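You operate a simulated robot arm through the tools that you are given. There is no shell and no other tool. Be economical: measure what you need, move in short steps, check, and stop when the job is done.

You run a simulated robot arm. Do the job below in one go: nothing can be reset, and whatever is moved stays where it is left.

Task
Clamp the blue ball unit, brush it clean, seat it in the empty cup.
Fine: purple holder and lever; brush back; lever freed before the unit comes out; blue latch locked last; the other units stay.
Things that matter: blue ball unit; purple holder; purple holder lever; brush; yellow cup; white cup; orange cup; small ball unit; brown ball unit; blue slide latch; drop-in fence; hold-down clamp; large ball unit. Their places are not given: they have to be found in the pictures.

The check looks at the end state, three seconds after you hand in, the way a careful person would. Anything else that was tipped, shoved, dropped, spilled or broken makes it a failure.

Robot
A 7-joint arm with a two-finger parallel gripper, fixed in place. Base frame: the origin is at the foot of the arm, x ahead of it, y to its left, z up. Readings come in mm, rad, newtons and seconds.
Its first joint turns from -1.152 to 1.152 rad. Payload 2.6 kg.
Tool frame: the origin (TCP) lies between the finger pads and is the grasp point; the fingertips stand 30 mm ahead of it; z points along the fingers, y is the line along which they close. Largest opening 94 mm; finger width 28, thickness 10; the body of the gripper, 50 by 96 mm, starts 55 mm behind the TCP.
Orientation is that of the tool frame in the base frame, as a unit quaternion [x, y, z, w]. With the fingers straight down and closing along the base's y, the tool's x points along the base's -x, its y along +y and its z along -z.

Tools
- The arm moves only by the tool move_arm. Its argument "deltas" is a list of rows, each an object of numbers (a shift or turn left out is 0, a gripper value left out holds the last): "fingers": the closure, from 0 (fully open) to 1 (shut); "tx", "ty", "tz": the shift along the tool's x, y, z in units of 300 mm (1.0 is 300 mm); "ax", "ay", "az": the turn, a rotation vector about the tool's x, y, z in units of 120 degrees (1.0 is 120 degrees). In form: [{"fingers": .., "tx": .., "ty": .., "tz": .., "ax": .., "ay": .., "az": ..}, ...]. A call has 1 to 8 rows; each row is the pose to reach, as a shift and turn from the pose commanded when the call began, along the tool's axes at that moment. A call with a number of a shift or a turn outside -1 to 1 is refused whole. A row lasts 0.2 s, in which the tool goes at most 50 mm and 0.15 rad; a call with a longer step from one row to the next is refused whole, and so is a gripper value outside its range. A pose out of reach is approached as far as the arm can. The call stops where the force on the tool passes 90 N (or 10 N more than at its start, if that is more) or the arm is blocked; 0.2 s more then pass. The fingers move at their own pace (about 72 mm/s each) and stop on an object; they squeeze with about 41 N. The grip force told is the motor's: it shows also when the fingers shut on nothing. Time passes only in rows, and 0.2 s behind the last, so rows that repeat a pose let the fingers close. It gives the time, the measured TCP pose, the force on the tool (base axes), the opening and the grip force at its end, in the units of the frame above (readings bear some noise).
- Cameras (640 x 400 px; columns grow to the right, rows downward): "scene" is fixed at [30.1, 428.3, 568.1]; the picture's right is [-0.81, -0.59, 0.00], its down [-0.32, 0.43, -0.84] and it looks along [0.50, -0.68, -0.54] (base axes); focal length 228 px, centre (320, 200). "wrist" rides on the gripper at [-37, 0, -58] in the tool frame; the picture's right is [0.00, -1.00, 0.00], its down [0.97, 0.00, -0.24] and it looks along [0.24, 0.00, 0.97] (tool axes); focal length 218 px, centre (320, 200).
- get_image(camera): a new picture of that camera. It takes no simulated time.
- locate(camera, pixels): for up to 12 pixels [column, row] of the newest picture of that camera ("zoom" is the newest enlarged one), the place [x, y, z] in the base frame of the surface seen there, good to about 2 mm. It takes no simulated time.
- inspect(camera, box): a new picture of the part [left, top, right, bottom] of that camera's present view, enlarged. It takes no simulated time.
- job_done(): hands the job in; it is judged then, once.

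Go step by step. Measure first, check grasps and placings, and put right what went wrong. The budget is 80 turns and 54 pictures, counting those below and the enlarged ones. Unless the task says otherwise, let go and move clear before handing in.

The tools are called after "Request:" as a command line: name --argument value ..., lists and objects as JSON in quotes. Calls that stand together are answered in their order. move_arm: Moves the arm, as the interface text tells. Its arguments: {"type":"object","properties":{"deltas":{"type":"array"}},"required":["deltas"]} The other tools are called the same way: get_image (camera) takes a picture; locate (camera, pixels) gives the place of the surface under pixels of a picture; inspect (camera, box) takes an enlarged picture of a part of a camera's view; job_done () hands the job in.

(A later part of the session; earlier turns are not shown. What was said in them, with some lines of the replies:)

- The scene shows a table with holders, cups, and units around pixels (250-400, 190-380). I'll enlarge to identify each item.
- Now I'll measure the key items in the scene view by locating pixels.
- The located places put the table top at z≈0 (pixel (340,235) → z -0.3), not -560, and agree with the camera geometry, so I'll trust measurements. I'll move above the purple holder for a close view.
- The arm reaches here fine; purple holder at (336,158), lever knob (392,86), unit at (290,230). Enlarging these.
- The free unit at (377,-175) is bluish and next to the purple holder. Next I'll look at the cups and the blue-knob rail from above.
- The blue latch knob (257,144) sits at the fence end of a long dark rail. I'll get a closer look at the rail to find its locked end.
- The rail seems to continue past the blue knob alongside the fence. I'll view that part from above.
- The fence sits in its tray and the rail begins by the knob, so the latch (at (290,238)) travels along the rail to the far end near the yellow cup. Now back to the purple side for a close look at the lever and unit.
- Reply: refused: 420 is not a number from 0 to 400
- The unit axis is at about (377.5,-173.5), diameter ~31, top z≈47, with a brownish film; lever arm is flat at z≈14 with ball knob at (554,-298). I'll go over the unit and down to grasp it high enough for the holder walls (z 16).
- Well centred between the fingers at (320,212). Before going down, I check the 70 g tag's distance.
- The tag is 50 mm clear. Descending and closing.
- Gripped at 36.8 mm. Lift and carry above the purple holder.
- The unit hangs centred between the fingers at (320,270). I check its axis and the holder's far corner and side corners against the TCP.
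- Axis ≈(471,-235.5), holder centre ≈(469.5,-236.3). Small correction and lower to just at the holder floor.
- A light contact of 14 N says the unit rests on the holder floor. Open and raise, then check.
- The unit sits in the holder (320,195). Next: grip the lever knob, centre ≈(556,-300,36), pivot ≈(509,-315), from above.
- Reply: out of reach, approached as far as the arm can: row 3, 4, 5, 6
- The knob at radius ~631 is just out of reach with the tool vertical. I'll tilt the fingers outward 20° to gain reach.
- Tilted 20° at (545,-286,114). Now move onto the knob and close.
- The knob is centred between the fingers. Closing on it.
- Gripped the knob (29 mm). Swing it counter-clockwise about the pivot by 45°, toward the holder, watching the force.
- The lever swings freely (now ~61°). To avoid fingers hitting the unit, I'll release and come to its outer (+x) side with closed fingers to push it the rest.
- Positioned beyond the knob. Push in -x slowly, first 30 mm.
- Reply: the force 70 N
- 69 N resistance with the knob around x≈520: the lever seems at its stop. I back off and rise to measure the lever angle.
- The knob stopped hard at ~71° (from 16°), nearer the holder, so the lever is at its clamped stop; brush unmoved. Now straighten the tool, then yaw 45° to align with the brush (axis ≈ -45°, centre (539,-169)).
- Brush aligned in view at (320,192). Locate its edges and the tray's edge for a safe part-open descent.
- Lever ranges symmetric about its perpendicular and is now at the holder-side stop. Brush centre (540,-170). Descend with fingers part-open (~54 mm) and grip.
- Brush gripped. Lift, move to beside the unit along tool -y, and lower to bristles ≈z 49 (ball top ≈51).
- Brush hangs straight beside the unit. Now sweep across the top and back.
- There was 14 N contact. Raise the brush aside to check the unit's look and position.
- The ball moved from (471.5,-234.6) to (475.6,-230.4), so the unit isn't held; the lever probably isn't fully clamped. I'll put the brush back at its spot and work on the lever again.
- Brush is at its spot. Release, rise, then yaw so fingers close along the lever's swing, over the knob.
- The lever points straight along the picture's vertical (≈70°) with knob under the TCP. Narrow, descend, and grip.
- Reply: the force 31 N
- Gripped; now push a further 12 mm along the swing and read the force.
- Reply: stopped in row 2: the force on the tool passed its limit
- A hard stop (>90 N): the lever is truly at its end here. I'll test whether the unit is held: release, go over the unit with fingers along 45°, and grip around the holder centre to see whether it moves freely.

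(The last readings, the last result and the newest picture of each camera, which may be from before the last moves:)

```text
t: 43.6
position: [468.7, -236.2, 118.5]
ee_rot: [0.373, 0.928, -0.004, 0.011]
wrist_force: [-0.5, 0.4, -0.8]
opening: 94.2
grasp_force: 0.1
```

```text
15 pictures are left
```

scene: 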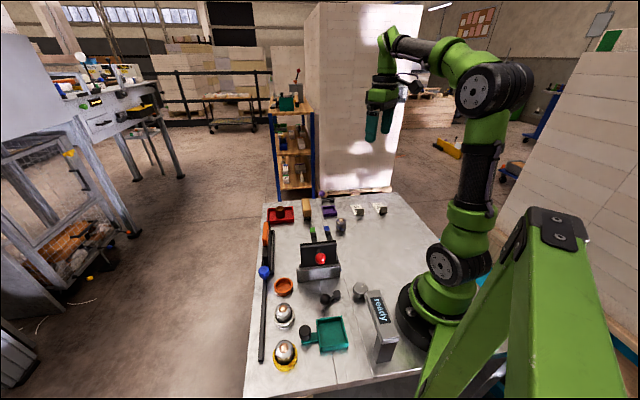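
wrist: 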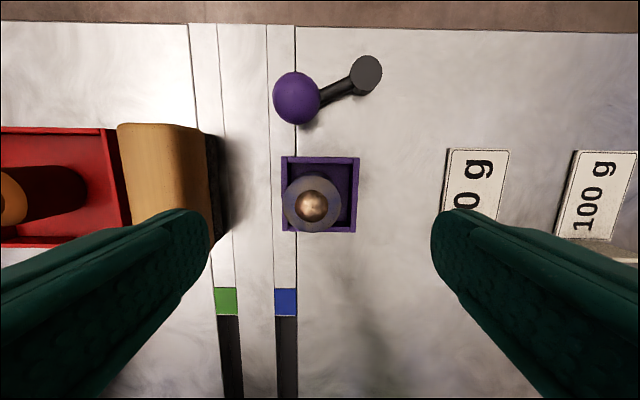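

The unit leans to the left wall of the holder (312,205). Grip it around the holder centre as the hold test and to recentre it.

Request:
move_arm --deltas '[{"tz": 0.1}, {"tz": 0.2}, {"tz": 0.215}, {"tz": 0.215, "fingers": 0.4}, {"tz": 0.215, "fingers": 1}, {"tz": 0.215, "fingers": 1}, {"tz": 0.215, "fingers": 1}]'

```text
t: 45.2
position: [469.6, -236.3, 52.4]
ee_rot: [0.375, 0.927, -0.004, 0.011]
wrist_force: [0.8, -0.1, -0.8]
opening: 36.8
grasp_force: 40.8
```

No resistance: the unit moved freely, so this lever end does not clamp. It's recentred now; I'll release and swing the lever the other way to find the clamping end.

Request:
move_arm --deltas '[{"fingers": 0.5}, {"fingers": 0.4}, {"fingers": 0.4, "tz": -0.1}, {"fingers": 0.4, "tz": -0.22}, {"fingers": 0.4, "tz": -0.22}]'

Request:
move_arm --deltas '[{"az": -0.0625, "tx": -0.0345, "ty": 0.0067}, {"az": -0.125, "tx": -0.069, "ty": 0.0133}, {"az": -0.1875, "tx": -0.1035, "ty": 0.02}, {"az": -0.25, "tx": -0.138, "ty": 0.027}, {"az": -0.3125, "tx": -0.1725, "ty": 0.033}, {"az": -0.375, "tx": -0.207, "ty": 0.04}, {"az": -0.375, "tx": -0.207, "ty": 0.04}]'

Request:
move_arm --deltas '[{"ay": -0.06}, {"ay": -0.12}, {"ay": -0.167}, {"ay": -0.167}]'

```text
t: 46.4
position: [469.1, -235.1, 119.6]
ee_rot: [0.376, 0.927, -0.003, 0.011]
wrist_force: [0.3, 1.0, 0.0]
opening: 56.3
grasp_force: 0.1
```

```text
t: 48.0
position: [521.7, -269.2, 121.3]
ee_rot: [-0.008, 1.0, -0.008, 0.009]
wrist_force: [0.6, -0.3, -0.5]
opening: 56.4
grasp_force: 0.1
```

```text
t: 49.0
position: [521.0, -268.2, 120.5]
ee_rot: [-0.01, 0.983, -0.005, 0.183]
wrist_force: [0.0, 0.2, 0.4]
opening: 56.4
grasp_force: 0.0
```

Now down onto the knob and grip.

Request:
move_arm --deltas '[{"tx": 0.043, "ty": -0.0077, "tz": 0.115}, {"tx": 0.085, "ty": -0.0077, "tz": 0.23}, {"tx": 0.085, "ty": -0.0077, "tz": 0.23}, {"tx": 0.085, "ty": -0.0077, "tz": 0.23, "fingers": 1}, {"tx": 0.085, "ty": -0.0077, "tz": 0.23, "fingers": 1}, {"tx": 0.085, "ty": -0.0077, "tz": 0.23, "fingers": 1}]'

```text
t: 50.4
position: [522.6, -270.6, 47.5]
ee_rot: [-0.01, 0.983, -0.005, 0.182]
wrist_force: [1.6, 4.2, -2.9]
opening: 29.2
grasp_force: 45.4
```

Gripped. Swing clockwise along the arc to 10° (past its original 16°), watching the force.

Request:
move_arm --deltas '[{"tx": -0.0246, "ty": -0.0123, "tz": 0.0095}, {"tx": -0.0463, "ty": -0.0287, "tz": 0.0179}, {"tx": -0.0656, "ty": -0.0493, "tz": 0.0253}, {"tx": -0.0809, "ty": -0.0727, "tz": 0.0312}, {"tx": -0.0924, "ty": -0.099, "tz": 0.0356}, {"tx": -0.0958, "ty": -0.11, "tz": 0.037}, {"tx": -0.0992, "ty": -0.127, "tz": 0.0383}, {"tx": -0.0992, "ty": -0.127, "tz": 0.0383}]'

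```text
t: 52.2
position: [557.7, -300.6, 48.4]
ee_rot: [-0.009, 0.984, 0.004, 0.18]
wrist_force: [-22.8, 43.3, 12.0]
opening: 29.4
grasp_force: 44.5
```

It stopped at ~16° with 43 N: the lever has exactly two ends. Release it here (original end) and test the unit for hold.

Request:
move_arm --deltas '[{"fingers": 0.45}, {"fingers": 0.45}, {"fingers": 0.45, "tx": -0.042, "tz": -0.109}, {"fingers": 0.45, "tx": -0.084, "tz": -0.2177}, {"fingers": 0.3, "tx": 0.004, "ty": 0.085, "tz": -0.251, "ay": 0.059}, {"fingers": 0.3, "tx": 0.091, "ty": 0.171, "tz": -0.285, "ay": 0.118}, {"fingers": 0.3, "tx": 0.179, "ty": 0.256, "tz": -0.319, "ay": 0.176}, {"fingers": 0.3, "tx": 0.179, "ty": 0.256, "tz": -0.319, "ay": 0.176}]'

Request:
get_image --camera "wrist"

```text
t: 54.0
position: [467.8, -232.5, 117.2]
ee_rot: [-0.007, 1.0, -0.008, -0.001]
wrist_force: [-0.8, -0.8, 0.6]
opening: 65.8
grasp_force: 0.1
```

```text
14 pictures are left
```

wrist: 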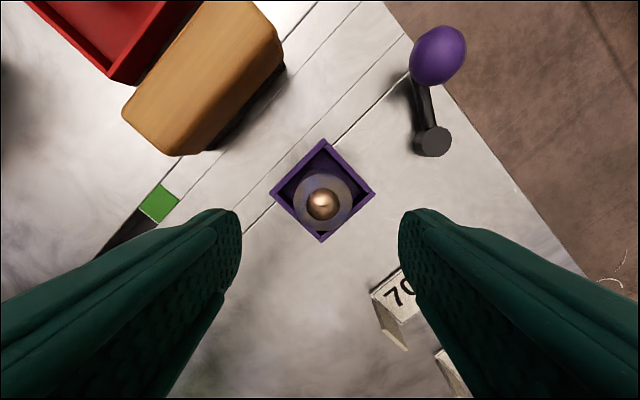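

The unit is central. Grip it with the TCP ~4 mm off in y and read the sideways force.

Request:
move_arm --deltas '[{"tz": 0.1}, {"tz": 0.2}, {"tz": 0.21}, {"tz": 0.21, "fingers": 0.45}, {"tz": 0.21, "fingers": 1}, {"tz": 0.21, "fingers": 1}, {"tz": 0.21, "fingers": 1}]'

```text
t: 55.6
position: [469.0, -234.5, 53.6]
ee_rot: [-0.009, 1.0, -0.008, -0.001]
wrist_force: [-0.3, -0.5, -0.2]
opening: 37.1
grasp_force: 41.0
```

Inconclusive: the offset was only ~1.5 mm. Nudge 4 mm in +y while gripping.

Request:
move_arm --deltas '[{"ty": 0.006}, {"ty": 0.013}, {"ty": 0.013}]'

```text
t: 56.4
position: [470.0, -231.9, 53.5]
ee_rot: [-0.008, 1.0, -0.008, -0.001]
wrist_force: [0.1, -0.7, 0.3]
opening: 37.0
grasp_force: 40.5
```

Free here too at this moment. I'll recentre it in y, release, rise, and look closely at the holder and the unit's exact centring before trying the lever again.

Request:
move_arm --deltas '[{"ty": -0.008}, {"ty": -0.016}, {"ty": -0.016}, {"ty": -0.016, "fingers": 0.5}, {"ty": -0.016, "fingers": 0.2}, {"ty": -0.016, "fingers": 0, "tz": -0.05}, {"ty": -0.016, "fingers": 0, "tz": -0.2}, {"ty": -0.016, "fingers": 0, "tz": -0.2}]'

Request:
inspect --camera "wrist" --box '[250, 120, 390, 260]'

Request:
locate --camera "wrist" --pixels '[[323, 203]]'

```text
t: 58.2
position: [469.5, -235.2, 114.9]
ee_rot: [-0.008, 1.0, -0.008, -0.001]
wrist_force: [0.6, 0.0, -0.4]
opening: 94.1
grasp_force: 0.1
```

```text
2.86 times, centred on (320, 190) of wrist
```

zoom: 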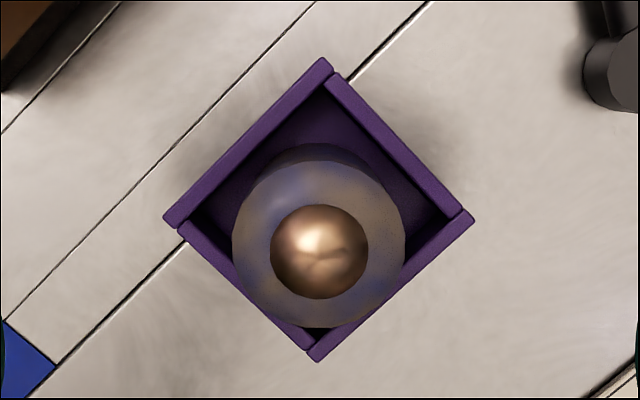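

```text
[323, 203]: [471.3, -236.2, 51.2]
```

Request:
locate --camera "zoom" --pixels '[[322, 64], [172, 222], [316, 353], [466, 216], [318, 250], [235, 240], [403, 240], [320, 160], [320, 320], [330, 115], [215, 220], [430, 210]]'

```text
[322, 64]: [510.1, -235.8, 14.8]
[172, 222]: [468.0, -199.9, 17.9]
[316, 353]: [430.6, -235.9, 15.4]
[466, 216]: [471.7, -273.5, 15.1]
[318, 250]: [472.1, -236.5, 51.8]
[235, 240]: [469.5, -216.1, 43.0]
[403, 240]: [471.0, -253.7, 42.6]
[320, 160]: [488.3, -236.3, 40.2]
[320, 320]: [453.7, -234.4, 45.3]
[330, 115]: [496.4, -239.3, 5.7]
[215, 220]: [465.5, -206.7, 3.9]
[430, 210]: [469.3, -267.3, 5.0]
```

The unit is within ~1 mm of the holder centre now. I'll swing the lever again to the holder-side end and test the hold anew.

Request:
move_arm --deltas '[{"fingers": 0.3, "tx": -0.07, "ty": -0.055, "ay": -0.042}, {"fingers": 0.3, "tx": -0.139, "ty": -0.11, "ay": -0.084}, {"fingers": 0.3, "tx": -0.208, "ty": -0.165, "ay": -0.126}, {"fingers": 0.3, "tx": -0.277, "ty": -0.22, "ay": -0.167}, {"fingers": 0.3, "tx": -0.277, "ty": -0.22, "ay": -0.167, "tz": 0.11}, {"fingers": 0.3, "tx": -0.277, "ty": -0.22, "ay": -0.167, "tz": 0.2257}, {"fingers": 0.3, "tx": -0.277, "ty": -0.22, "ay": -0.167, "tz": 0.2257}]'

Request:
move_arm --deltas '[{"fingers": 1}, {"fingers": 1}, {"fingers": 1}]'

```text
t: 59.8
position: [553.3, -302.1, 47.5]
ee_rot: [-0.01, 0.985, -0.006, 0.174]
wrist_force: [-1.3, -0.1, 0.5]
opening: 65.6
grasp_force: 0.0
```

```text
t: 60.6
position: [552.5, -301.4, 47.0]
ee_rot: [-0.008, 0.985, -0.005, 0.172]
wrist_force: [-3.9, 5.7, 0.8]
opening: 29.1
grasp_force: 45.1
```

Swing to the holder-side end, pressing slightly into the stop.

Request:
move_arm --deltas '[{"tx": 0.01, "ty": 0.027, "tz": -0.0036}, {"tx": 0.0241, "ty": 0.0517, "tz": -0.0088}, {"tx": 0.042, "ty": 0.0733, "tz": -0.0153}, {"tx": 0.0575, "ty": 0.087, "tz": -0.0209}, {"tx": 0.0749, "ty": 0.0987, "tz": -0.0272}, {"tx": 0.0996, "ty": 0.1103, "tz": -0.0363}, {"tx": 0.1128, "ty": 0.1143, "tz": -0.041}, {"tx": 0.1128, "ty": 0.1143, "tz": -0.041}]'

Request:
inspect --camera "scene" --box '[290, 180, 386, 240]'

```text
t: 62.4
position: [521.0, -269.9, 49.4]
ee_rot: [-0.011, 0.984, -0.013, 0.18]
wrist_force: [40.8, -29.4, -17.9]
opening: 29.4
grasp_force: 45.1
```

```text
6.67 times, centred on (338, 210) of scene
```

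zoom: 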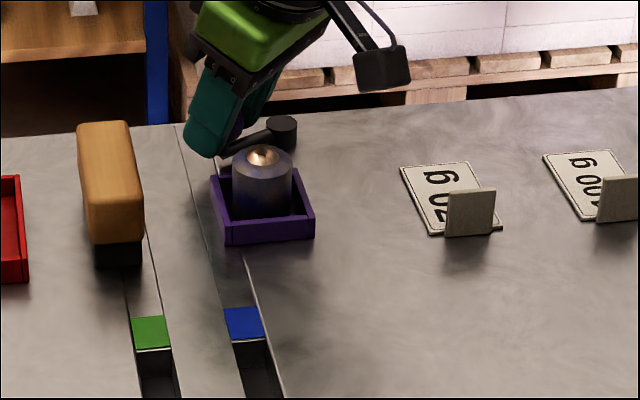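

At the stop again. Release, rise, straighten over the unit for the hold test.

Request:
move_arm --deltas '[{"fingers": 0.5}, {"fingers": 0.5}, {"fingers": 0.5, "tx": -0.04, "tz": -0.11}, {"fingers": 0.5, "tx": -0.08, "tz": -0.219}, {"fingers": 0.3, "tx": -0.03, "ty": 0.035, "tz": -0.237, "ay": 0.059}, {"fingers": 0.2, "tx": 0.02, "ty": 0.07, "tz": -0.255, "ay": 0.118}, {"fingers": 0.1, "tx": 0.066, "ty": 0.103, "tz": -0.272, "ay": 0.172}, {"fingers": 0.1, "tx": 0.066, "ty": 0.103, "tz": -0.272, "ay": 0.172}]'

```text
t: 64.2
position: [468.8, -235.4, 117.0]
ee_rot: [-0.008, 1.0, -0.007, -0.008]
wrist_force: [-0.1, 0.0, 0.0]
opening: 84.3
grasp_force: 0.0
```

Descend, grip, and nudge 4 mm in +y to read the hold.

Request:
move_arm --deltas '[{"tz": 0.1}, {"tz": 0.2}, {"tz": 0.21}, {"tz": 0.21, "fingers": 0.45}, {"tz": 0.21, "fingers": 1}, {"tz": 0.21, "fingers": 1}, {"tz": 0.21, "ty": 0.007, "fingers": 1}, {"tz": 0.21, "ty": 0.013, "fingers": 1}]'

```text
t: 66.0
position: [468.1, -232.6, 52.4]
ee_rot: [-0.009, 1.0, -0.008, -0.005]
wrist_force: [-0.8, -1.0, 1.4]
opening: 37.1
grasp_force: 40.9
```

The unit still slides under a nudge with ~1 N, so the clamp may only register as a state rather than a stiff grip. I'll recentre it, release, and look at its film before brushing lightly to see if the cleaning takes.

Request:
move_arm --deltas '[{"ty": -0.007, "tx": -0.005}, {"ty": -0.013, "tx": -0.005}, {"ty": -0.013, "tx": -0.005}, {"ty": -0.013, "tx": -0.005, "fingers": 0.5}, {"ty": -0.013, "tx": -0.005, "fingers": 0.2}, {"ty": -0.013, "tx": -0.005, "fingers": 0.1, "tz": -0.05}, {"ty": -0.013, "tx": -0.005, "fingers": 0.1, "tz": -0.2}, {"ty": -0.013, "tx": -0.005, "fingers": 0.1, "tz": -0.2}]'

Request:
inspect --camera "wrist" --box '[230, 0, 490, 250]'

```text
t: 67.8
position: [471.3, -234.4, 113.3]
ee_rot: [-0.009, 1.0, -0.008, -0.006]
wrist_force: [-0.2, -0.7, -0.1]
opening: 84.7
grasp_force: 0.1
```

```text
1.60 times, centred on (360, 125) of wrist
```

zoom: 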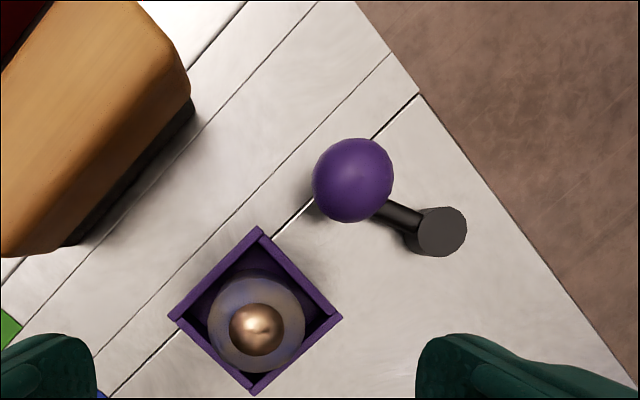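

Lever at its end, unit roughly central. Now fetch the brush: yaw 45°, over to (540.5,-170.4), and down.

Request:
move_arm --deltas '[{"fingers": 0.43, "az": 0.0625, "tx": -0.039, "ty": 0.036}, {"fingers": 0.43, "az": 0.125, "tx": -0.078, "ty": 0.072}, {"fingers": 0.43, "az": 0.1875, "tx": -0.117, "ty": 0.108}, {"fingers": 0.43, "az": 0.25, "tx": -0.156, "ty": 0.144}, {"fingers": 0.43, "az": 0.3125, "tx": -0.195, "ty": 0.18}, {"fingers": 0.43, "az": 0.375, "tx": -0.231, "ty": 0.213}, {"fingers": 0.43, "az": 0.375, "tx": -0.231, "ty": 0.213, "tz": 0.1}, {"fingers": 0.43, "az": 0.375, "tx": -0.231, "ty": 0.213, "tz": 0.2}]'

Request:
move_arm --deltas '[{"fingers": 0.43}, {"fingers": 1}, {"fingers": 1}, {"fingers": 1}]'

```text
t: 69.6
position: [538.4, -172.8, 50.6]
ee_rot: [0.376, 0.927, -0.009, -0.003]
wrist_force: [-0.7, 0.1, 0.4]
opening: 53.9
grasp_force: 0.0
```

```text
t: 70.6
position: [539.1, -171.7, 50.3]
ee_rot: [0.375, 0.927, -0.008, -0.003]
wrist_force: [0.0, 0.1, 0.4]
opening: 37.7
grasp_force: 41.0
```

Gripped. Lift, go beside the unit, lower for a light ~1.5 mm overlap.

Request:
move_arm --deltas '[{"tz": -0.13}, {"tz": -0.25}, {"tz": -0.25, "ty": -0.09, "tx": 0.022}, {"tz": -0.25, "ty": -0.175, "tx": 0.043}, {"tz": -0.166, "ty": -0.175, "tx": 0.043}, {"tz": -0.166, "ty": -0.175, "tx": 0.043}]'

Request:
move_arm --deltas '[{"ty": -0.07}, {"ty": -0.14}, {"ty": -0.21}, {"ty": -0.265}, {"ty": -0.2}, {"ty": -0.13}, {"ty": -0.06}, {"ty": 0.0}]'

Request:
move_arm --deltas '[{"ty": -0.07}, {"ty": -0.14}, {"ty": -0.21}, {"ty": -0.265}, {"ty": -0.2}, {"ty": -0.13}, {"ty": -0.06}, {"ty": 0.0}]'

Request:
inspect --camera "scene" --box '[298, 185, 378, 235]'

```text
t: 72.0
position: [494.6, -200.1, 101.0]
ee_rot: [0.376, 0.927, -0.009, -0.002]
wrist_force: [-0.6, -0.9, -2.1]
opening: 37.6
grasp_force: 40.9
```

```text
t: 73.8
position: [491.9, -196.6, 99.0]
ee_rot: [0.375, 0.927, -0.007, -0.008]
wrist_force: [-0.5, 0.2, -0.7]
opening: 37.9
grasp_force: 40.8
```

```text
t: 75.6
position: [494.5, -199.9, 102.0]
ee_rot: [0.375, 0.927, -0.009, -0.002]
wrist_force: [-0.8, 0.1, -1.2]
opening: 37.7
grasp_force: 41.5
```

```text
8.00 times, centred on (338, 210) of scene
```

zoom: 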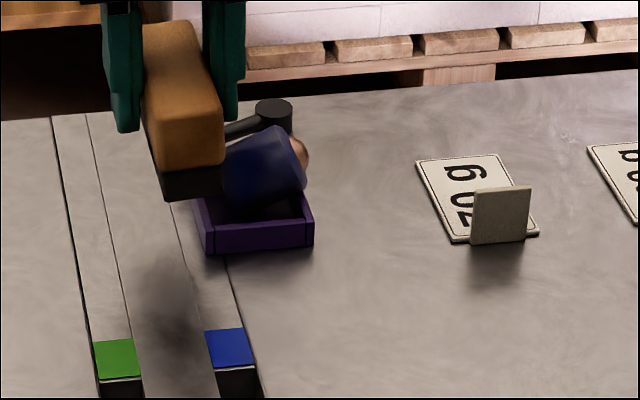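

The light strokes tipped the unit over in the holder, though its body now looks clean blue. Lift the brush away and return it to its place, then recover the unit.

Request:
move_arm --deltas '[{"tz": -0.1}, {"tz": -0.1, "tx": -0.022, "ty": 0.09}, {"tz": -0.1, "tx": -0.043, "ty": 0.175}, {"tz": 0.03, "tx": -0.043, "ty": 0.175}, {"tz": 0.13, "tx": -0.043, "ty": 0.175}, {"tz": 0.166, "tx": -0.043, "ty": 0.175}, {"tz": 0.166, "tx": -0.043, "ty": 0.175}]'

Request:
move_arm --deltas '[{"fingers": 0.6}, {"fingers": 0.43}, {"fingers": 0.43, "tz": -0.05}, {"fingers": 0.43, "tz": -0.17}, {"fingers": 0.43, "tz": -0.33}, {"fingers": 0.43, "tz": -0.33, "tx": 0.04}, {"fingers": 0.43, "tz": -0.33, "tx": 0.04}]'

Request:
get_image --camera "wrist"

```text
t: 77.2
position: [539.8, -171.3, 50.5]
ee_rot: [0.376, 0.927, -0.009, -0.002]
wrist_force: [-0.3, 0.4, -1.6]
opening: 37.3
grasp_force: 40.9
```

```text
t: 78.8
position: [531.8, -161.3, 151.8]
ee_rot: [0.376, 0.927, -0.009, -0.003]
wrist_force: [0.2, -0.4, 0.9]
opening: 53.9
grasp_force: 0.0
```

```text
9 pictures are left
```

wrist: 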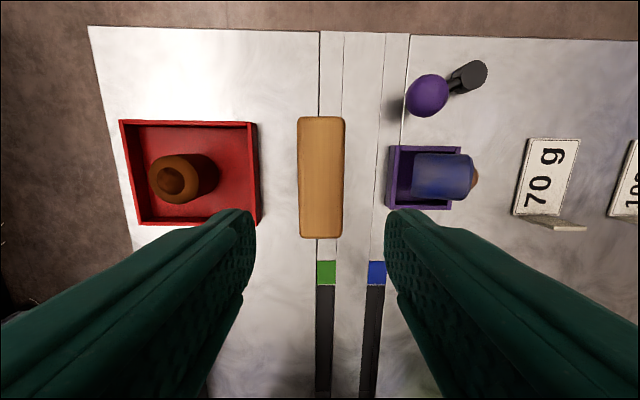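

The unit leans over the holder's right wall with the ball pointing to the picture's right (475,178). I measure its pose.

Request:
inspect --camera "wrist" --box '[370, 120, 530, 220]'

Request:
locate --camera "zoom" --pixels '[[165, 225], [240, 225], [320, 225], [400, 225], [420, 225], [440, 230], [170, 145], [415, 150], [180, 290], [405, 310], [100, 220], [345, 345]]'

```text
4.00 times, centred on (450, 170) of wrist
```

zoom: 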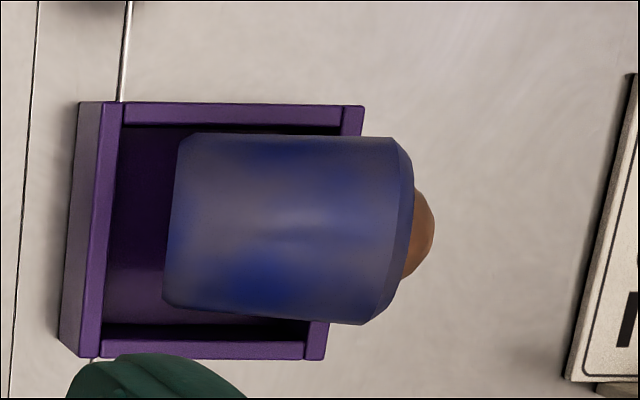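

```text
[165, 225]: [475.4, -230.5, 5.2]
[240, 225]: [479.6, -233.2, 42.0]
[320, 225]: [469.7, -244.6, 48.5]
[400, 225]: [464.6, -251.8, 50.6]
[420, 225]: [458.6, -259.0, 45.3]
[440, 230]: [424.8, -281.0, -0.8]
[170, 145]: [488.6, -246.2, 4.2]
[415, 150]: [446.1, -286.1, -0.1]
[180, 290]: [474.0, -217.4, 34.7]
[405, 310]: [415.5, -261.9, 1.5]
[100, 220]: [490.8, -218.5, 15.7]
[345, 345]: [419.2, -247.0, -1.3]
```

The unit lies tilted ~70° (elevation 20°), resting over the wall. I'll come at it from its ball side with the tool tilted 55°, fingers closing across its body, so I can rotate it upright; first yaw and tilt at a safe height.

Request:
move_arm --deltas '[{"az": -0.066, "tx": -0.0106, "ty": -0.0908}, {"az": -0.132, "tx": -0.0212, "ty": -0.1815}, {"az": -0.198, "tx": -0.0318, "ty": -0.272}, {"az": -0.264, "tx": -0.0424, "ty": -0.363}, {"az": -0.33, "tx": -0.053, "ty": -0.454}, {"az": -0.396, "tx": -0.0635, "ty": -0.5445}]'

Request:
move_arm --deltas '[{"az": -0.066}, {"az": -0.132}, {"az": -0.198}, {"az": -0.264}, {"az": -0.33}, {"az": -0.396}]'

Request:
move_arm --deltas '[{"ay": -0.0655}, {"ay": -0.131}, {"ay": -0.1965}, {"ay": -0.262}, {"ay": -0.3275}, {"ay": -0.393}, {"ay": -0.458}, {"ay": -0.458}]'

```text
t: 80.2
position: [431.4, -291.8, 154.2]
ee_rot: [-0.03, 0.999, -0.008, -0.005]
wrist_force: [0.1, -0.2, 0.0]
opening: 53.7
grasp_force: 0.0
```

```text
t: 81.6
position: [431.2, -293.4, 154.1]
ee_rot: [-0.431, 0.902, -0.005, -0.008]
wrist_force: [1.2, -0.3, 0.0]
opening: 53.8
grasp_force: 0.1
```

```text
t: 83.4
position: [431.0, -292.8, 153.8]
ee_rot: [-0.384, 0.805, 0.195, 0.409]
wrist_force: [-0.5, -0.1, -0.8]
opening: 53.6
grasp_force: 0.1
```

The orientation is as planned. Drop to the pre-grasp point and look.

Request:
move_arm --deltas '[{"tx": 0.102, "tz": 0.078}, {"tx": 0.204, "tz": 0.155}, {"tx": 0.204, "tz": 0.155}]'

Request:
get_image --camera "wrist"

```text
t: 84.2
position: [432.3, -289.2, 76.6]
ee_rot: [-0.384, 0.804, 0.195, 0.41]
wrist_force: [-0.5, -0.3, 0.1]
opening: 53.7
grasp_force: 0.1
```

```text
7 pictures are left
```

wrist: 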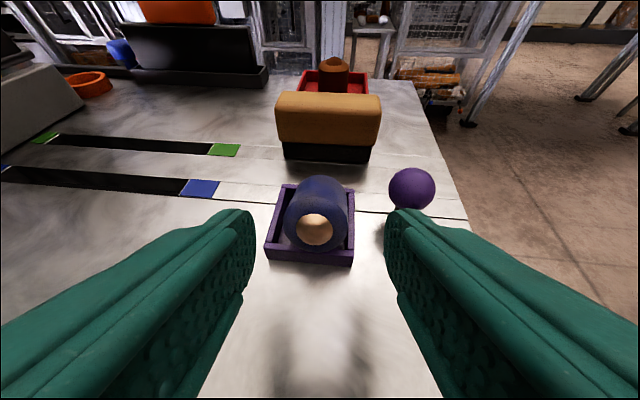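

The unit is centred between the fingers at (317,215) with the ball toward me. Narrow a little to clear the lever knob, advance 48 mm, and close.

Request:
move_arm --deltas '[{"fingers": 0.48}, {"fingers": 0.48, "tz": 0.06, "ty": -0.003}, {"fingers": 0.48, "tz": 0.12, "ty": -0.005}, {"fingers": 0.48, "tz": 0.161, "ty": -0.005}, {"fingers": 1, "tz": 0.161, "ty": -0.005}, {"fingers": 1, "tz": 0.161, "ty": -0.005}, {"fingers": 1, "tz": 0.161, "ty": -0.005}]'

```text
t: 85.8
position: [458.7, -262.5, 48.0]
ee_rot: [-0.384, 0.805, 0.195, 0.408]
wrist_force: [-0.2, 0.7, -0.1]
opening: 36.6
grasp_force: 40.8
```

Gripped on the body (36.6 mm). Raise ~22 mm and rotate it toward upright in place above the holder.

Request:
move_arm --deltas '[{"tx": -0.03, "tz": -0.021}, {"tx": -0.059, "tz": -0.043}, {"tx": -0.0682, "ty": 0.003, "tz": -0.0303, "ay": 0.07}, {"tx": -0.0775, "ty": 0.006, "tz": -0.0177, "ay": 0.14}, {"tx": -0.0867, "ty": 0.009, "tz": -0.005, "ay": 0.21}, {"tx": -0.0959, "ty": 0.012, "tz": 0.0077, "ay": 0.28}, {"tx": -0.1052, "ty": 0.015, "tz": 0.0204, "ay": 0.35}, {"tx": -0.1144, "ty": 0.018, "tz": 0.033, "ay": 0.42}]'

Request:
inspect --camera "scene" --box '[298, 185, 378, 235]'

```text
t: 87.6
position: [472.0, -238.5, 71.3]
ee_rot: [-0.429, 0.903, 0.012, 0.026]
wrist_force: [0.1, 0.4, -1.9]
opening: 36.6
grasp_force: 41.3
```

```text
8.00 times, centred on (338, 210) of scene
```

zoom: 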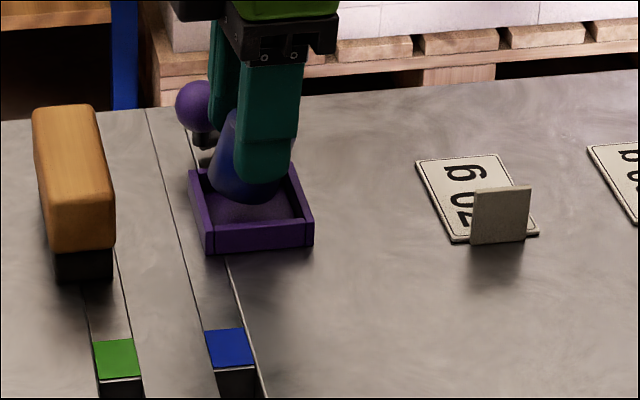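

It's coming upright nicely. Rotate the remaining ~19° and move over the holder centre.

Request:
move_arm --deltas '[{"tx": -0.013, "ty": 0.003, "tz": 0.005, "ay": 0.06}, {"tx": -0.026, "ty": 0.006, "tz": 0.015, "ay": 0.12}, {"tx": -0.039, "ty": 0.009, "tz": 0.028, "ay": 0.163}, {"tx": -0.039, "ty": 0.009, "tz": 0.028, "ay": 0.163}]'

Request:
inspect --camera "scene" --box '[298, 185, 378, 235]'

```text
t: 88.6
position: [478.0, -225.9, 62.4]
ee_rot: [-0.425, 0.894, -0.06, -0.126]
wrist_force: [-0.7, 0.3, -2.2]
opening: 36.7
grasp_force: 41.1
```

```text
8.00 times, centred on (338, 210) of scene
```

zoom: 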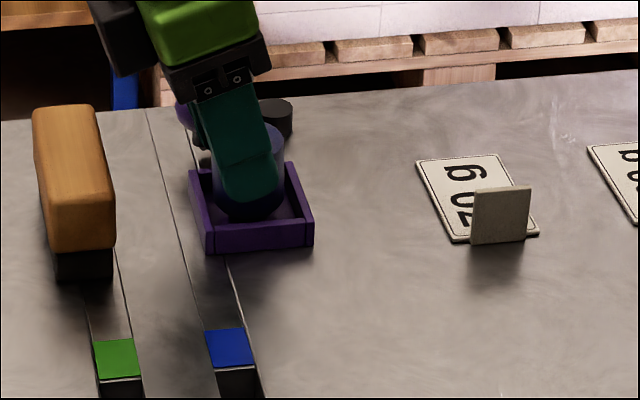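

It looks upright above the holder. Lower it the last ~9 mm, release, and rise.

Request:
move_arm --deltas '[{"tx": -0.003, "tz": 0.01}, {"tx": -0.006, "tz": 0.02}, {"tx": -0.0085, "tz": 0.03}, {"tx": -0.0085, "tz": 0.03}]'

Request:
move_arm --deltas '[{"fingers": 0.55}, {"fingers": 0.45}, {"fingers": 0.45}, {"fingers": 0.45, "tx": 0.03, "tz": -0.11}, {"fingers": 0.45, "tx": 0.07, "tz": -0.25}, {"fingers": 0.45, "tx": 0.07, "tz": -0.25, "ay": -0.07}, {"fingers": 0.45, "tx": 0.07, "tz": -0.25, "ay": -0.133}, {"fingers": 0.45, "tx": 0.07, "tz": -0.25, "ay": -0.133}]'

Request:
inspect --camera "wrist" --box '[220, 120, 460, 270]'

```text
t: 89.6
position: [477.5, -225.0, 53.4]
ee_rot: [-0.425, 0.894, -0.061, -0.128]
wrist_force: [-1.0, 1.2, 2.8]
opening: 36.4
grasp_force: 40.8
```

```text
t: 91.4
position: [477.8, -225.1, 130.4]
ee_rot: [-0.43, 0.903, -0.001, -0.001]
wrist_force: [0.0, -0.1, 0.3]
opening: 51.7
grasp_force: 0.0
```

```text
2.67 times, centred on (340, 195) of wrist
```

zoom: 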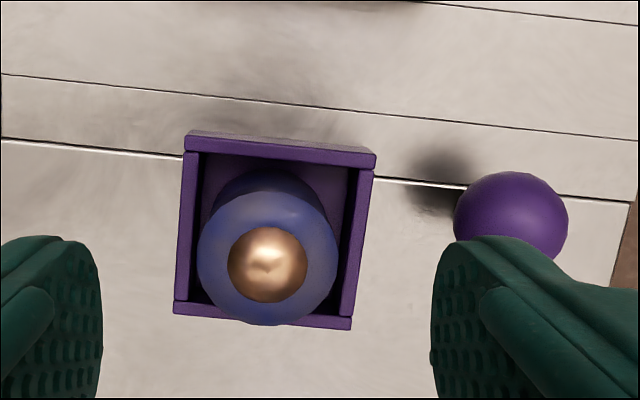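

Upright in the holder, and now clearly blue with only slight haze. I'll locate it and give another gentle brushing with short strokes that stay on top of the ball (no edge to tip it).

Request:
locate --camera "zoom" --pixels '[[267, 265], [200, 250], [336, 250], [268, 195], [268, 318], [190, 145], [370, 165], [178, 305], [345, 320], [510, 205]]'

Request:
move_arm --deltas '[{"az": 0.066, "fingers": 0.43}, {"az": 0.132}, {"az": 0.198}, {"az": 0.264}, {"az": 0.33}, {"az": 0.396}]'

Request:
move_arm --deltas '[{"az": 0.066}, {"az": 0.132}, {"az": 0.198}, {"az": 0.264}, {"az": 0.33}, {"az": 0.38}, {"az": 0.38}]'

```text
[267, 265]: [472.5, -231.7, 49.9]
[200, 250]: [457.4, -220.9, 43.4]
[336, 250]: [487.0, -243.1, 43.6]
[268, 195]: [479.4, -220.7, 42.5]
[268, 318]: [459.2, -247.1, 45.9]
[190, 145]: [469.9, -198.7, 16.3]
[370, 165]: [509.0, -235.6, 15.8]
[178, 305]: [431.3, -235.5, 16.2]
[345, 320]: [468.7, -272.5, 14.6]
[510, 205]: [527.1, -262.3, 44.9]
```

```text
t: 92.8
position: [477.6, -224.8, 130.8]
ee_rot: [-0.028, 1.0, -0.002, -0.001]
wrist_force: [0.5, 0.4, 0.3]
opening: 53.8
grasp_force: 0.1
```

```text
t: 94.4
position: [478.1, -223.9, 131.2]
ee_rot: [0.361, 0.933, -0.001, -0.001]
wrist_force: [0.4, 0.1, 0.9]
opening: 53.7
grasp_force: 0.0
```

Unit axis at (472,-232.5). Fetch the brush again, bring it over the unit from above, and lower it directly onto the ball.

Request:
move_arm --deltas '[{"tx": -0.017, "ty": 0.134, "az": 0.015}, {"tx": -0.034, "ty": 0.268, "az": 0.015}, {"tx": -0.034, "ty": 0.268, "az": 0.015, "tz": 0.13}, {"tx": -0.034, "ty": 0.268, "az": 0.015, "tz": 0.267}, {"tx": -0.034, "ty": 0.268, "az": 0.015, "tz": 0.267}, {"tx": -0.034, "ty": 0.268, "az": 0.015, "tz": 0.267, "fingers": 1}, {"tx": -0.034, "ty": 0.268, "az": 0.015, "tz": 0.267, "fingers": 1}, {"tx": -0.034, "ty": 0.268, "az": 0.015, "tz": 0.267, "fingers": 1}]'

Request:
move_arm --deltas '[{"tz": -0.11}, {"tz": -0.22}, {"tz": -0.22, "ty": -0.1, "tx": 0.015}, {"tz": -0.22, "ty": -0.2, "tx": 0.03}, {"tz": -0.22, "ty": -0.306, "tx": 0.047}, {"tz": -0.18, "ty": -0.306, "tx": 0.047}, {"tz": -0.165, "ty": -0.306, "tx": 0.047}, {"tz": -0.165, "ty": -0.306, "tx": 0.047}]'

```text
t: 96.2
position: [539.2, -172.2, 51.8]
ee_rot: [0.376, 0.927, -0.001, 0.0]
wrist_force: [-0.6, -0.1, -0.1]
opening: 37.2
grasp_force: 41.2
```

```text
t: 98.0
position: [465.8, -230.0, 102.4]
ee_rot: [0.375, 0.927, -0.002, 0.002]
wrist_force: [-6.5, 3.1, 25.3]
opening: 38.0
grasp_force: 41.3
```

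Bristles press the ball with 25 N; lighten slightly and do short strokes.

Request:
move_arm --deltas '[{"tz": -0.006, "ty": 0.03}, {"tz": -0.006, "ty": 0.0}, {"tz": -0.006, "ty": -0.035}, {"tz": -0.006, "ty": 0.0}, {"tz": -0.006, "ty": 0.035}, {"tz": -0.006, "ty": 0.0}, {"tz": -0.006, "ty": -0.035}, {"tz": -0.006, "ty": 0.0}]'

Request:
move_arm --deltas '[{"tx": 0.04}, {"tx": 0.0}, {"tx": -0.03}, {"tx": 0.0}, {"tx": 0.04}, {"tx": 0.0}, {"tx": -0.03}, {"tx": 0.0}]'

Request:
move_arm --deltas '[{"ty": 0.035}, {"ty": 0.0}, {"ty": -0.035}, {"ty": 0.0}, {"ty": 0.035}, {"ty": 0.0}, {"ty": -0.035}, {"ty": 0.0}]'

Request:
move_arm --deltas '[{"tz": -0.05}, {"tz": -0.05, "ty": 0.1, "tx": -0.015}, {"tz": -0.05, "ty": 0.2, "tx": -0.03}, {"tz": -0.05, "ty": 0.306, "tx": -0.047}, {"tz": 0.05, "ty": 0.306, "tx": -0.047}, {"tz": 0.15, "ty": 0.306, "tx": -0.047}, {"tz": 0.17, "ty": 0.306, "tx": -0.047}, {"tz": 0.17, "ty": 0.306, "tx": -0.047}]'

```text
t: 99.8
position: [465.2, -231.6, 102.7]
ee_rot: [0.376, 0.927, -0.004, 0.0]
wrist_force: [-6.9, -2.7, 22.3]
opening: 37.6
grasp_force: 41.3
```

```text
t: 101.6
position: [466.2, -229.2, 101.0]
ee_rot: [0.375, 0.927, -0.002, 0.001]
wrist_force: [1.1, -3.7, 8.0]
opening: 37.4
grasp_force: 41.4
```

```text
t: 103.4
position: [464.2, -232.0, 101.8]
ee_rot: [0.375, 0.927, -0.004, 0.001]
wrist_force: [-3.5, -3.5, 11.4]
opening: 37.6
grasp_force: 40.9
```

```text
t: 105.2
position: [539.1, -172.0, 50.1]
ee_rot: [0.375, 0.927, 0.0, 0.0]
wrist_force: [-0.7, 1.3, 1.0]
opening: 37.6
grasp_force: 41.1
```

Strokes done with steady contact, brush back at (539,-172). Release, rise, yaw back over the unit and look.

Request:
move_arm --deltas '[{"fingers": 0.6}, {"fingers": 0.43}, {"fingers": 0.43}, {"fingers": 0.43, "tz": -0.05}, {"fingers": 0.43, "tz": -0.15}, {"fingers": 0.43, "tz": -0.27}, {"fingers": 0.43, "tz": -0.27}]'

Request:
move_arm --deltas '[{"az": -0.0625, "ty": -0.03}, {"az": -0.125, "ty": -0.06}, {"az": -0.1875, "ty": -0.1}, {"az": -0.25, "ty": -0.15}, {"az": -0.3125, "ty": -0.2}, {"az": -0.372, "ty": -0.25}, {"az": -0.372, "ty": -0.25}]'

Request:
inspect --camera "wrist" --box '[160, 0, 480, 260]'

```text
t: 106.8
position: [538.3, -172.1, 131.6]
ee_rot: [0.375, 0.927, -0.002, 0.0]
wrist_force: [0.4, 1.4, 0.5]
opening: 53.6
grasp_force: 0.0
```

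```text
t: 108.4
position: [487.2, -226.2, 131.0]
ee_rot: [-0.007, 1.0, 0.0, -0.001]
wrist_force: [0.5, 0.8, -0.1]
opening: 53.7
grasp_force: 0.1
```

```text
1.54 times, centred on (320, 130) of wrist
```

zoom: 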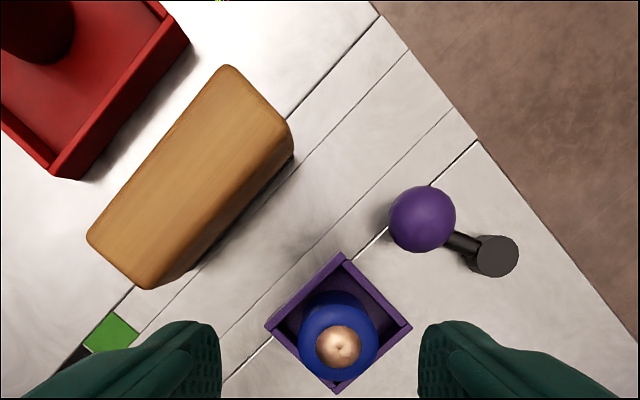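

The unit is now bright clean blue and the brush stands in its place. Now free the lever: grip the knob at (526,-270), swing it back to its original end, release.

Request:
move_arm --deltas '[{"fingers": 0.4, "tx": -0.04, "ty": -0.05, "ay": -0.056}, {"fingers": 0.4, "tx": -0.08, "ty": -0.1, "ay": -0.112}, {"fingers": 0.4, "tx": -0.116, "ty": -0.148, "ay": -0.167}, {"fingers": 0.4, "tx": -0.116, "ty": -0.148, "ay": -0.167, "tz": 0.14}, {"fingers": 0.4, "tx": -0.116, "ty": -0.148, "ay": -0.167, "tz": 0.279}, {"fingers": 0.4, "tx": -0.116, "ty": -0.148, "ay": -0.167, "tz": 0.279}, {"fingers": 1, "tx": -0.116, "ty": -0.148, "ay": -0.167, "tz": 0.279}, {"fingers": 1, "tx": -0.116, "ty": -0.148, "ay": -0.167, "tz": 0.279}]'

Request:
move_arm --deltas '[{"fingers": 1}, {"fingers": 1, "tx": -0.0248, "ty": -0.0123, "tz": 0.009}, {"tx": -0.0467, "ty": -0.0287, "tz": 0.017}, {"tx": -0.0661, "ty": -0.0493, "tz": 0.0241}, {"tx": -0.0815, "ty": -0.0727, "tz": 0.0296}, {"tx": -0.0931, "ty": -0.099, "tz": 0.0339}, {"tx": -0.0978, "ty": -0.1157, "tz": 0.0356}, {"tx": -0.0978, "ty": -0.1157, "tz": 0.0356}]'

```text
t: 110.2
position: [521.3, -271.3, 47.3]
ee_rot: [-0.005, 0.985, -0.002, 0.174]
wrist_force: [1.9, -1.9, -2.6]
opening: 29.0
grasp_force: 45.1
```

```text
t: 112.0
position: [557.6, -299.0, 48.6]
ee_rot: [-0.009, 0.984, 0.004, 0.175]
wrist_force: [21.2, 17.9, -12.4]
opening: 29.2
grasp_force: 45.2
```

The lever is back at its original end. Release, rise, and straighten over the unit.

Request:
move_arm --deltas '[{"fingers": 0.45}, {"fingers": 0.45}, {"fingers": 0.45, "tx": -0.04, "tz": -0.11}, {"fingers": 0.45, "tx": -0.08, "tz": -0.219}, {"fingers": 0.3, "tx": 0.004, "ty": 0.08, "tz": -0.253, "ay": 0.056}, {"fingers": 0.3, "tx": 0.088, "ty": 0.16, "tz": -0.287, "ay": 0.112}, {"fingers": 0.3, "tx": 0.173, "ty": 0.241, "tz": -0.322, "ay": 0.167}, {"fingers": 0.3, "tx": 0.173, "ty": 0.241, "tz": -0.322, "ay": 0.167}]'

Request:
get_image --camera "wrist"

Request:
locate --camera "wrist" --pixels '[[320, 205], [320, 215], [320, 225], [320, 195], [300, 210], [340, 210]]'

```text
t: 113.8
position: [470.5, -232.8, 122.3]
ee_rot: [-0.006, 1.0, -0.001, -0.001]
wrist_force: [0.1, 0.1, -0.6]
opening: 65.8
grasp_force: 0.0
```

```text
2 pictures are left
```

wrist: 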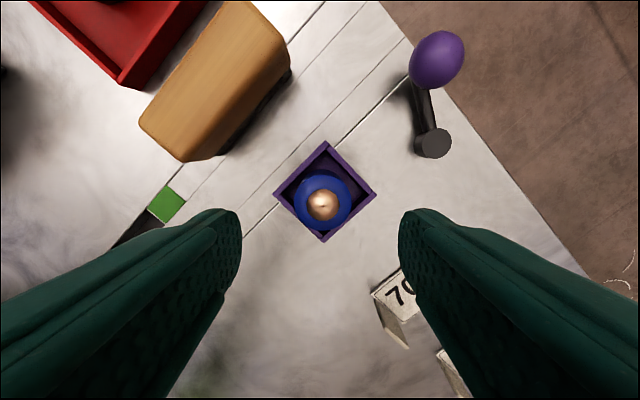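

```text
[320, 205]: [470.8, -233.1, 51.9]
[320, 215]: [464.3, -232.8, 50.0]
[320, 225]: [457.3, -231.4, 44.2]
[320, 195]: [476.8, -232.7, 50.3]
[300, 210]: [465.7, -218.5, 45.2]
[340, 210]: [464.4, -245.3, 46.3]
```

Lever free (pixel (437,60), original place), clean unit at (471,-234). Grip it and carry it high toward the orange cup; also measure the cup rim from the scene picture.

Request:
move_arm --deltas '[{"tz": 0.11, "tx": -0.002, "ty": -0.004}, {"tz": 0.2, "tx": -0.002, "ty": -0.004}, {"tz": 0.2277, "tx": -0.002, "ty": -0.004}, {"tz": 0.2277, "tx": -0.002, "ty": -0.004, "fingers": 0.45}, {"tz": 0.2277, "tx": -0.002, "ty": -0.004, "fingers": 1}, {"tz": 0.2277, "tx": -0.002, "ty": -0.004, "fingers": 1}, {"tz": 0.2277, "tx": -0.002, "ty": -0.004, "fingers": 1}]'

Request:
move_arm --deltas '[{"tz": -0.08}, {"tz": -0.22}, {"tz": -0.36}, {"tz": -0.48}, {"tz": -0.48, "tx": 0.041, "ty": 0.15}, {"tz": -0.48, "tx": 0.082, "ty": 0.3}, {"tz": -0.48, "tx": 0.122, "ty": 0.45}, {"tz": -0.48, "tx": 0.163, "ty": 0.6}]'

Request:
locate --camera "scene" --pixels '[[275, 286], [292.5, 286], [284, 278.5], [283, 295], [284, 286], [265, 272], [261, 352], [263, 320]]'

```text
t: 115.4
position: [472.2, -234.8, 53.6]
ee_rot: [-0.006, 1.0, 0.0, -0.001]
wrist_force: [0.5, -1.2, 0.7]
opening: 36.3
grasp_force: 41.0
```

```text
t: 117.2
position: [420.9, -56.3, 196.8]
ee_rot: [-0.005, 1.0, -0.002, -0.002]
wrist_force: [-0.1, -0.3, -1.6]
opening: 36.7
grasp_force: 41.0
```

```text
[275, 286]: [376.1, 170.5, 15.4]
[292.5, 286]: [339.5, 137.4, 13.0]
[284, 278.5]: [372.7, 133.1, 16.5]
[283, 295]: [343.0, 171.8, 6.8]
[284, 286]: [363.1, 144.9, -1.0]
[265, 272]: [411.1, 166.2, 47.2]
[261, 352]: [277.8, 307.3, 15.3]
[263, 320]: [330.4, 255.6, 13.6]
```

The carry goes well. Scene gives a cup centre near (358,153), wrist views near (366,152), so I'll stop just short of it and take a deciding wrist picture.

Request:
move_arm --deltas '[{"tx": 0.054, "ty": 0.139}, {"tx": 0.108, "ty": 0.278}, {"tx": 0.162, "ty": 0.416}, {"tx": 0.216, "ty": 0.555}, {"tx": 0.27, "ty": 0.694}, {"tx": 0.27, "ty": 0.694, "tz": 0.12}, {"tx": 0.27, "ty": 0.694, "tz": 0.12}]'

Request:
get_image --camera "wrist"

```text
t: 118.8
position: [337.2, 152.2, 159.3]
ee_rot: [-0.005, 1.0, -0.001, -0.001]
wrist_force: [0.5, 0.0, -2.1]
opening: 36.5
grasp_force: 40.6
```

```text
1 pictures are left
```

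wrist: 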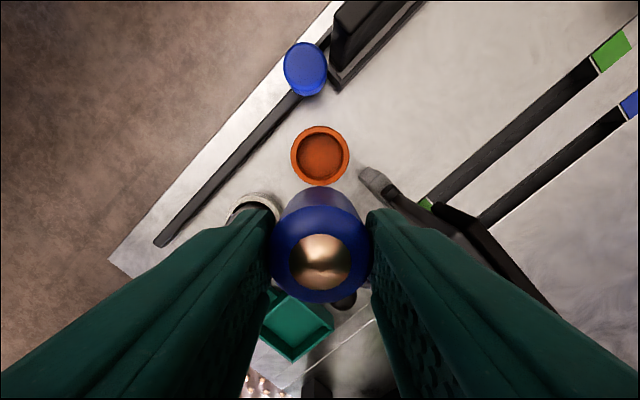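

The cup is at (320,156), clearly visible. Locate its rim, the held unit, and the latch knob and rail.

Request:
locate --camera "wrist" --pixels '[[320, 129], [294, 156], [347, 156], [320, 156], [320, 134], [320, 182], [320, 261], [273, 252], [367, 252], [305, 68], [163, 240], [290, 100]]'

```text
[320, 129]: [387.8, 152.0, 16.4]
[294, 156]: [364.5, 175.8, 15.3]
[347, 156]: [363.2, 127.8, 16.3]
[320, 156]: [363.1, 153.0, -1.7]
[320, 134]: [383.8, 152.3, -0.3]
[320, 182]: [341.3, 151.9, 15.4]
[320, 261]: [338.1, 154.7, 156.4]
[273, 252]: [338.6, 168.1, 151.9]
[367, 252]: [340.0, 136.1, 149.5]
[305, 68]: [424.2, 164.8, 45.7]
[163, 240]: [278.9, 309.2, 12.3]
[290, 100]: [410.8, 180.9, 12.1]
```

Cup centre (364.5,151.8); unit axis ≈(338.4,152.3). The clamp's corner sits near (350,119), so I yaw 45° to keep the fingers clear of it, move over the cup, and lower.

Request:
move_arm --deltas '[{"az": -0.0625, "tx": -0.02}, {"az": -0.125, "tx": -0.04}, {"az": -0.1875, "tx": -0.06}, {"az": -0.25, "tx": -0.075}, {"az": -0.3125, "tx": -0.0873, "ty": -0.001}, {"az": -0.375, "tx": -0.0873, "ty": -0.001}, {"az": -0.375, "tx": -0.0873, "ty": -0.001}]'

Request:
move_arm --deltas '[{"tz": 0.12}, {"tz": 0.24}, {"tz": 0.29}, {"tz": 0.3}, {"tz": 0.3}]'

```text
t: 120.4
position: [365.5, 151.7, 160.7]
ee_rot: [-0.389, 0.921, 0.0, -0.001]
wrist_force: [-0.8, 0.9, -2.4]
opening: 36.6
grasp_force: 40.7
```

```text
t: 121.6
position: [364.6, 150.7, 70.6]
ee_rot: [-0.389, 0.921, -0.001, -0.001]
wrist_force: [0.0, 0.1, -2.2]
opening: 36.4
grasp_force: 41.3
```

Centred and just above the rim. Lower the final 20 mm.

Request:
move_arm --deltas '[{"tz": 0.03}, {"tz": 0.055}, {"tz": 0.066}, {"tz": 0.066}]'

```text
t: 122.6
position: [364.2, 150.8, 50.4]
ee_rot: [-0.389, 0.921, -0.001, -0.002]
wrist_force: [-0.4, -0.2, -1.5]
opening: 36.6
grasp_force: 41.3
```

No floor contact yet; ease down 2 mm more.

Request:
move_arm --deltas '[{"tz": 0.003}, {"tz": 0.0065}, {"tz": 0.0065}]'

```text
t: 123.4
position: [365.0, 151.6, 48.2]
ee_rot: [-0.388, 0.922, -0.001, -0.001]
wrist_force: [-5.0, -2.2, 15.4]
opening: 36.5
grasp_force: 40.8
```

15 N contact: the unit is seated on the cup floor. Release gently, rise, then go to the blue latch knob (424.5,163.5) with fingers closing across its rail, and grip its cap high (clear of fence and cups).

Request:
move_arm --deltas '[{"fingers": 0.56}, {"fingers": 0.48}, {"fingers": 0.48}, {"fingers": 0.48, "tz": -0.05}, {"fingers": 0.48, "tz": -0.17}, {"fingers": 0.48, "tz": -0.33}, {"fingers": 0.48, "tz": -0.33}]'

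Request:
move_arm --deltas '[{"fingers": 0.46, "az": 0.0685, "tx": -0.028, "ty": -0.019}, {"az": 0.137, "tx": -0.056, "ty": -0.038}, {"az": 0.2055, "tx": -0.084, "ty": -0.057}, {"az": 0.274, "tx": -0.112, "ty": -0.076}, {"az": 0.3425, "tx": -0.14, "ty": -0.095}, {"az": 0.411, "tx": -0.167, "ty": -0.114}, {"az": 0.411, "tx": -0.167, "ty": -0.114}]'

Request:
move_arm --deltas '[{"az": 0.0685}, {"az": 0.137}, {"az": 0.2055}, {"az": 0.274}, {"az": 0.34}, {"az": 0.34}]'

Request:
move_arm --deltas '[{"tz": 0.12}, {"tz": 0.23}, {"tz": 0.298}, {"tz": 0.298}]'

Request:
move_arm --deltas '[{"fingers": 1}, {"fingers": 1}, {"fingers": 1}]'

```text
t: 125.0
position: [363.6, 151.5, 148.4]
ee_rot: [-0.389, 0.921, -0.001, -0.001]
wrist_force: [0.3, 0.3, 0.4]
opening: 48.9
grasp_force: 0.1
```

```text
t: 126.6
position: [423.8, 163.9, 146.9]
ee_rot: [0.033, 0.999, -0.001, -0.001]
wrist_force: [0.6, 0.3, 0.7]
opening: 50.9
grasp_force: 0.2
```

```text
t: 128.0
position: [423.6, 163.9, 147.8]
ee_rot: [0.38, 0.925, -0.001, -0.001]
wrist_force: [0.3, 0.2, 0.6]
opening: 51.0
grasp_force: 0.0
```

```text
t: 129.0
position: [422.9, 164.4, 57.8]
ee_rot: [0.379, 0.926, -0.001, 0.001]
wrist_force: [0.0, 0.0, 0.3]
opening: 50.9
grasp_force: 0.0
```

```text
t: 129.8
position: [424.5, 165.7, 58.6]
ee_rot: [0.377, 0.926, 0.002, 0.002]
wrist_force: [23.7, 23.1, -14.8]
opening: 31.4
grasp_force: 44.6
5 turns are left
```

Knob gripped (31 mm). Slide it along the rail in tool +x, easing the sideways load; first 100 mm, then toward the far end.

Request:
move_arm --deltas '[{"tx": 0.02, "ty": 0.008}, {"tx": 0.07, "ty": 0.01}, {"tx": 0.13, "ty": 0.01}, {"tx": 0.19, "ty": 0.01}, {"tx": 0.25, "ty": 0.01}, {"tx": 0.31, "ty": 0.01}, {"tx": 0.333, "ty": 0.01}, {"tx": 0.333, "ty": 0.01}]'

```text
t: 131.6
position: [354.6, 236.6, 57.9]
ee_rot: [0.378, 0.926, -0.002, 0.0]
wrist_force: [0.3, -1.0, -0.2]
opening: 0.0
grasp_force: 33.2
4 turns are left
```

The fingers slipped off the knob (opening 0). I rise, open, and use the last picture to see where the latch is.

Request:
move_arm --deltas '[{"fingers": 1, "tz": -0.12}, {"fingers": 0.3, "tz": -0.24, "tx": -0.05}, {"fingers": 0, "tz": -0.32, "tx": -0.133}, {"fingers": 0, "tz": -0.32, "tx": -0.18}, {"fingers": 0, "tz": -0.32, "tx": -0.18}]'

Request:
get_image --camera "wrist"

Request:
locate --camera "wrist" --pixels '[[320, 300], [320, 280], [320, 260], [320, 240], [320, 220], [320, 200], [320, 180], [320, 160], [320, 140], [320, 120], [320, 100], [320, 320]]'

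```text
t: 132.8
position: [392.9, 198.8, 155.0]
ee_rot: [0.378, 0.926, -0.001, 0.0]
wrist_force: [0.6, 0.3, 0.1]
opening: 93.7
grasp_force: 0.1
```

```text
0 pictures are left
```

wrist: 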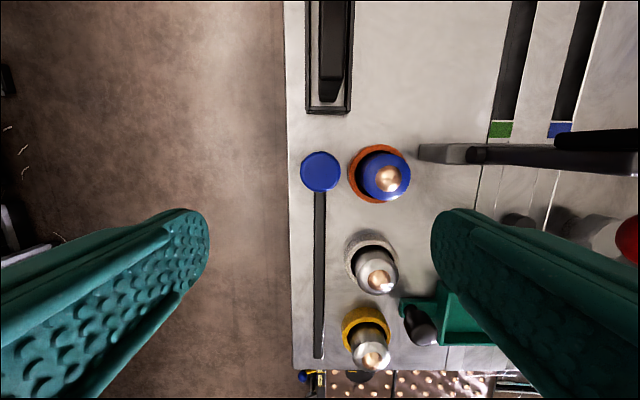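

```text
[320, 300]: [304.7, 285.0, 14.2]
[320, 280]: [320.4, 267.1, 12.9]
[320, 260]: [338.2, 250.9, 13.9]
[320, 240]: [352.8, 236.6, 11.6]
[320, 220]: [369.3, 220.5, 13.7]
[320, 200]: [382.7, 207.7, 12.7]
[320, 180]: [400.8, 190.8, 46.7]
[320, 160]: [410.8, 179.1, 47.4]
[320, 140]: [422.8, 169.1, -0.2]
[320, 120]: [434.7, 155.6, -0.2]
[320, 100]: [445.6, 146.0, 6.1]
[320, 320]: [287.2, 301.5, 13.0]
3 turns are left
```

The latch bar moved with its knob ~27 mm to (405.5,185.5) before the fingers slipped—probably at its stop; the blue unit sits in the orange cup at (385,175). I'll confirm by pushing the knob firmly from behind with closed fingers.

Request:
move_arm --deltas '[{"fingers": 0.5, "tx": -0.09}, {"fingers": 1, "tx": -0.1745, "ty": -0.002}, {"fingers": 1, "tx": -0.1745, "ty": -0.002}, {"fingers": 1, "tx": -0.1745, "ty": -0.002}, {"fingers": 1, "tx": -0.1745, "ty": -0.002, "tz": 0.15}, {"fingers": 1, "tx": -0.1745, "ty": -0.002, "tz": 0.25}, {"fingers": 1, "tx": -0.1745, "ty": -0.002, "tz": 0.295}, {"fingers": 1, "tx": -0.1745, "ty": -0.002, "tz": 0.295}]'

Request:
move_arm --deltas '[{"tx": 0.012}, {"tx": 0.024}, {"tx": 0.036}, {"tx": 0.048}, {"tx": 0.06}, {"tx": 0.07}, {"tx": 0.07}]'

```text
t: 134.6
position: [429.8, 161.0, 64.5]
ee_rot: [0.378, 0.926, -0.002, 0.0]
wrist_force: [-0.8, 0.1, 0.0]
opening: 0.2
grasp_force: 33.3
```

```text
t: 136.2
position: [423.3, 164.1, 66.9]
ee_rot: [0.381, 0.925, -0.003, 0.013]
wrist_force: [49.6, -28.0, -16.9]
opening: 0.1
grasp_force: 33.3
2 turns are left
```

The knob holds hard (57 N) with almost no further travel: the latch is at its locked stop. Back off and rise clear.

Request:
move_arm --deltas '[{"fingers": 1, "tx": -0.06}, {"tx": -0.06, "tz": -0.12}, {"tx": -0.06, "tz": -0.26}, {"tx": -0.06, "tz": -0.4}, {"tx": -0.06, "tz": -0.5}, {"tx": -0.06, "tz": -0.5}]'

```text
t: 137.6
position: [427.6, 164.7, 216.9]
ee_rot: [0.378, 0.926, -0.002, 0.0]
wrist_force: [-0.2, 0.4, -0.5]
opening: 0.0
grasp_force: 32.7
1 turns are left
```

The arm is clear. The unit is clean and in the orange cup, the brush and lever are back where they started, and the latch is at its end stop. One doubt: at both lever ends the unit still moved when I nudged it, so I never confirmed a firm clamp, and it tipped over once in the holder before I set it upright. Handing in.

Request:
job_done

```text
The job is handed in.
```

The job is handed in, but I never confirmed that the lever actually clamped the unit: it still moved when nudged at both lever ends. It also tipped over once in the purple holder during brushing. I set it upright and brushed it again.

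- **Unit:** it came out bright blue and sits in the orange cup.
- **Lever:** I swung it back to its starting end before taking the unit out.
- **Brush:** it is back within a few millimetres of its original spot.
- **Blue latch:** I slid it last, about 27 mm, to a hard stop that I took to be the locked position. The pictures don't show which end is locked.
- **Other units:** I didn't touch them.
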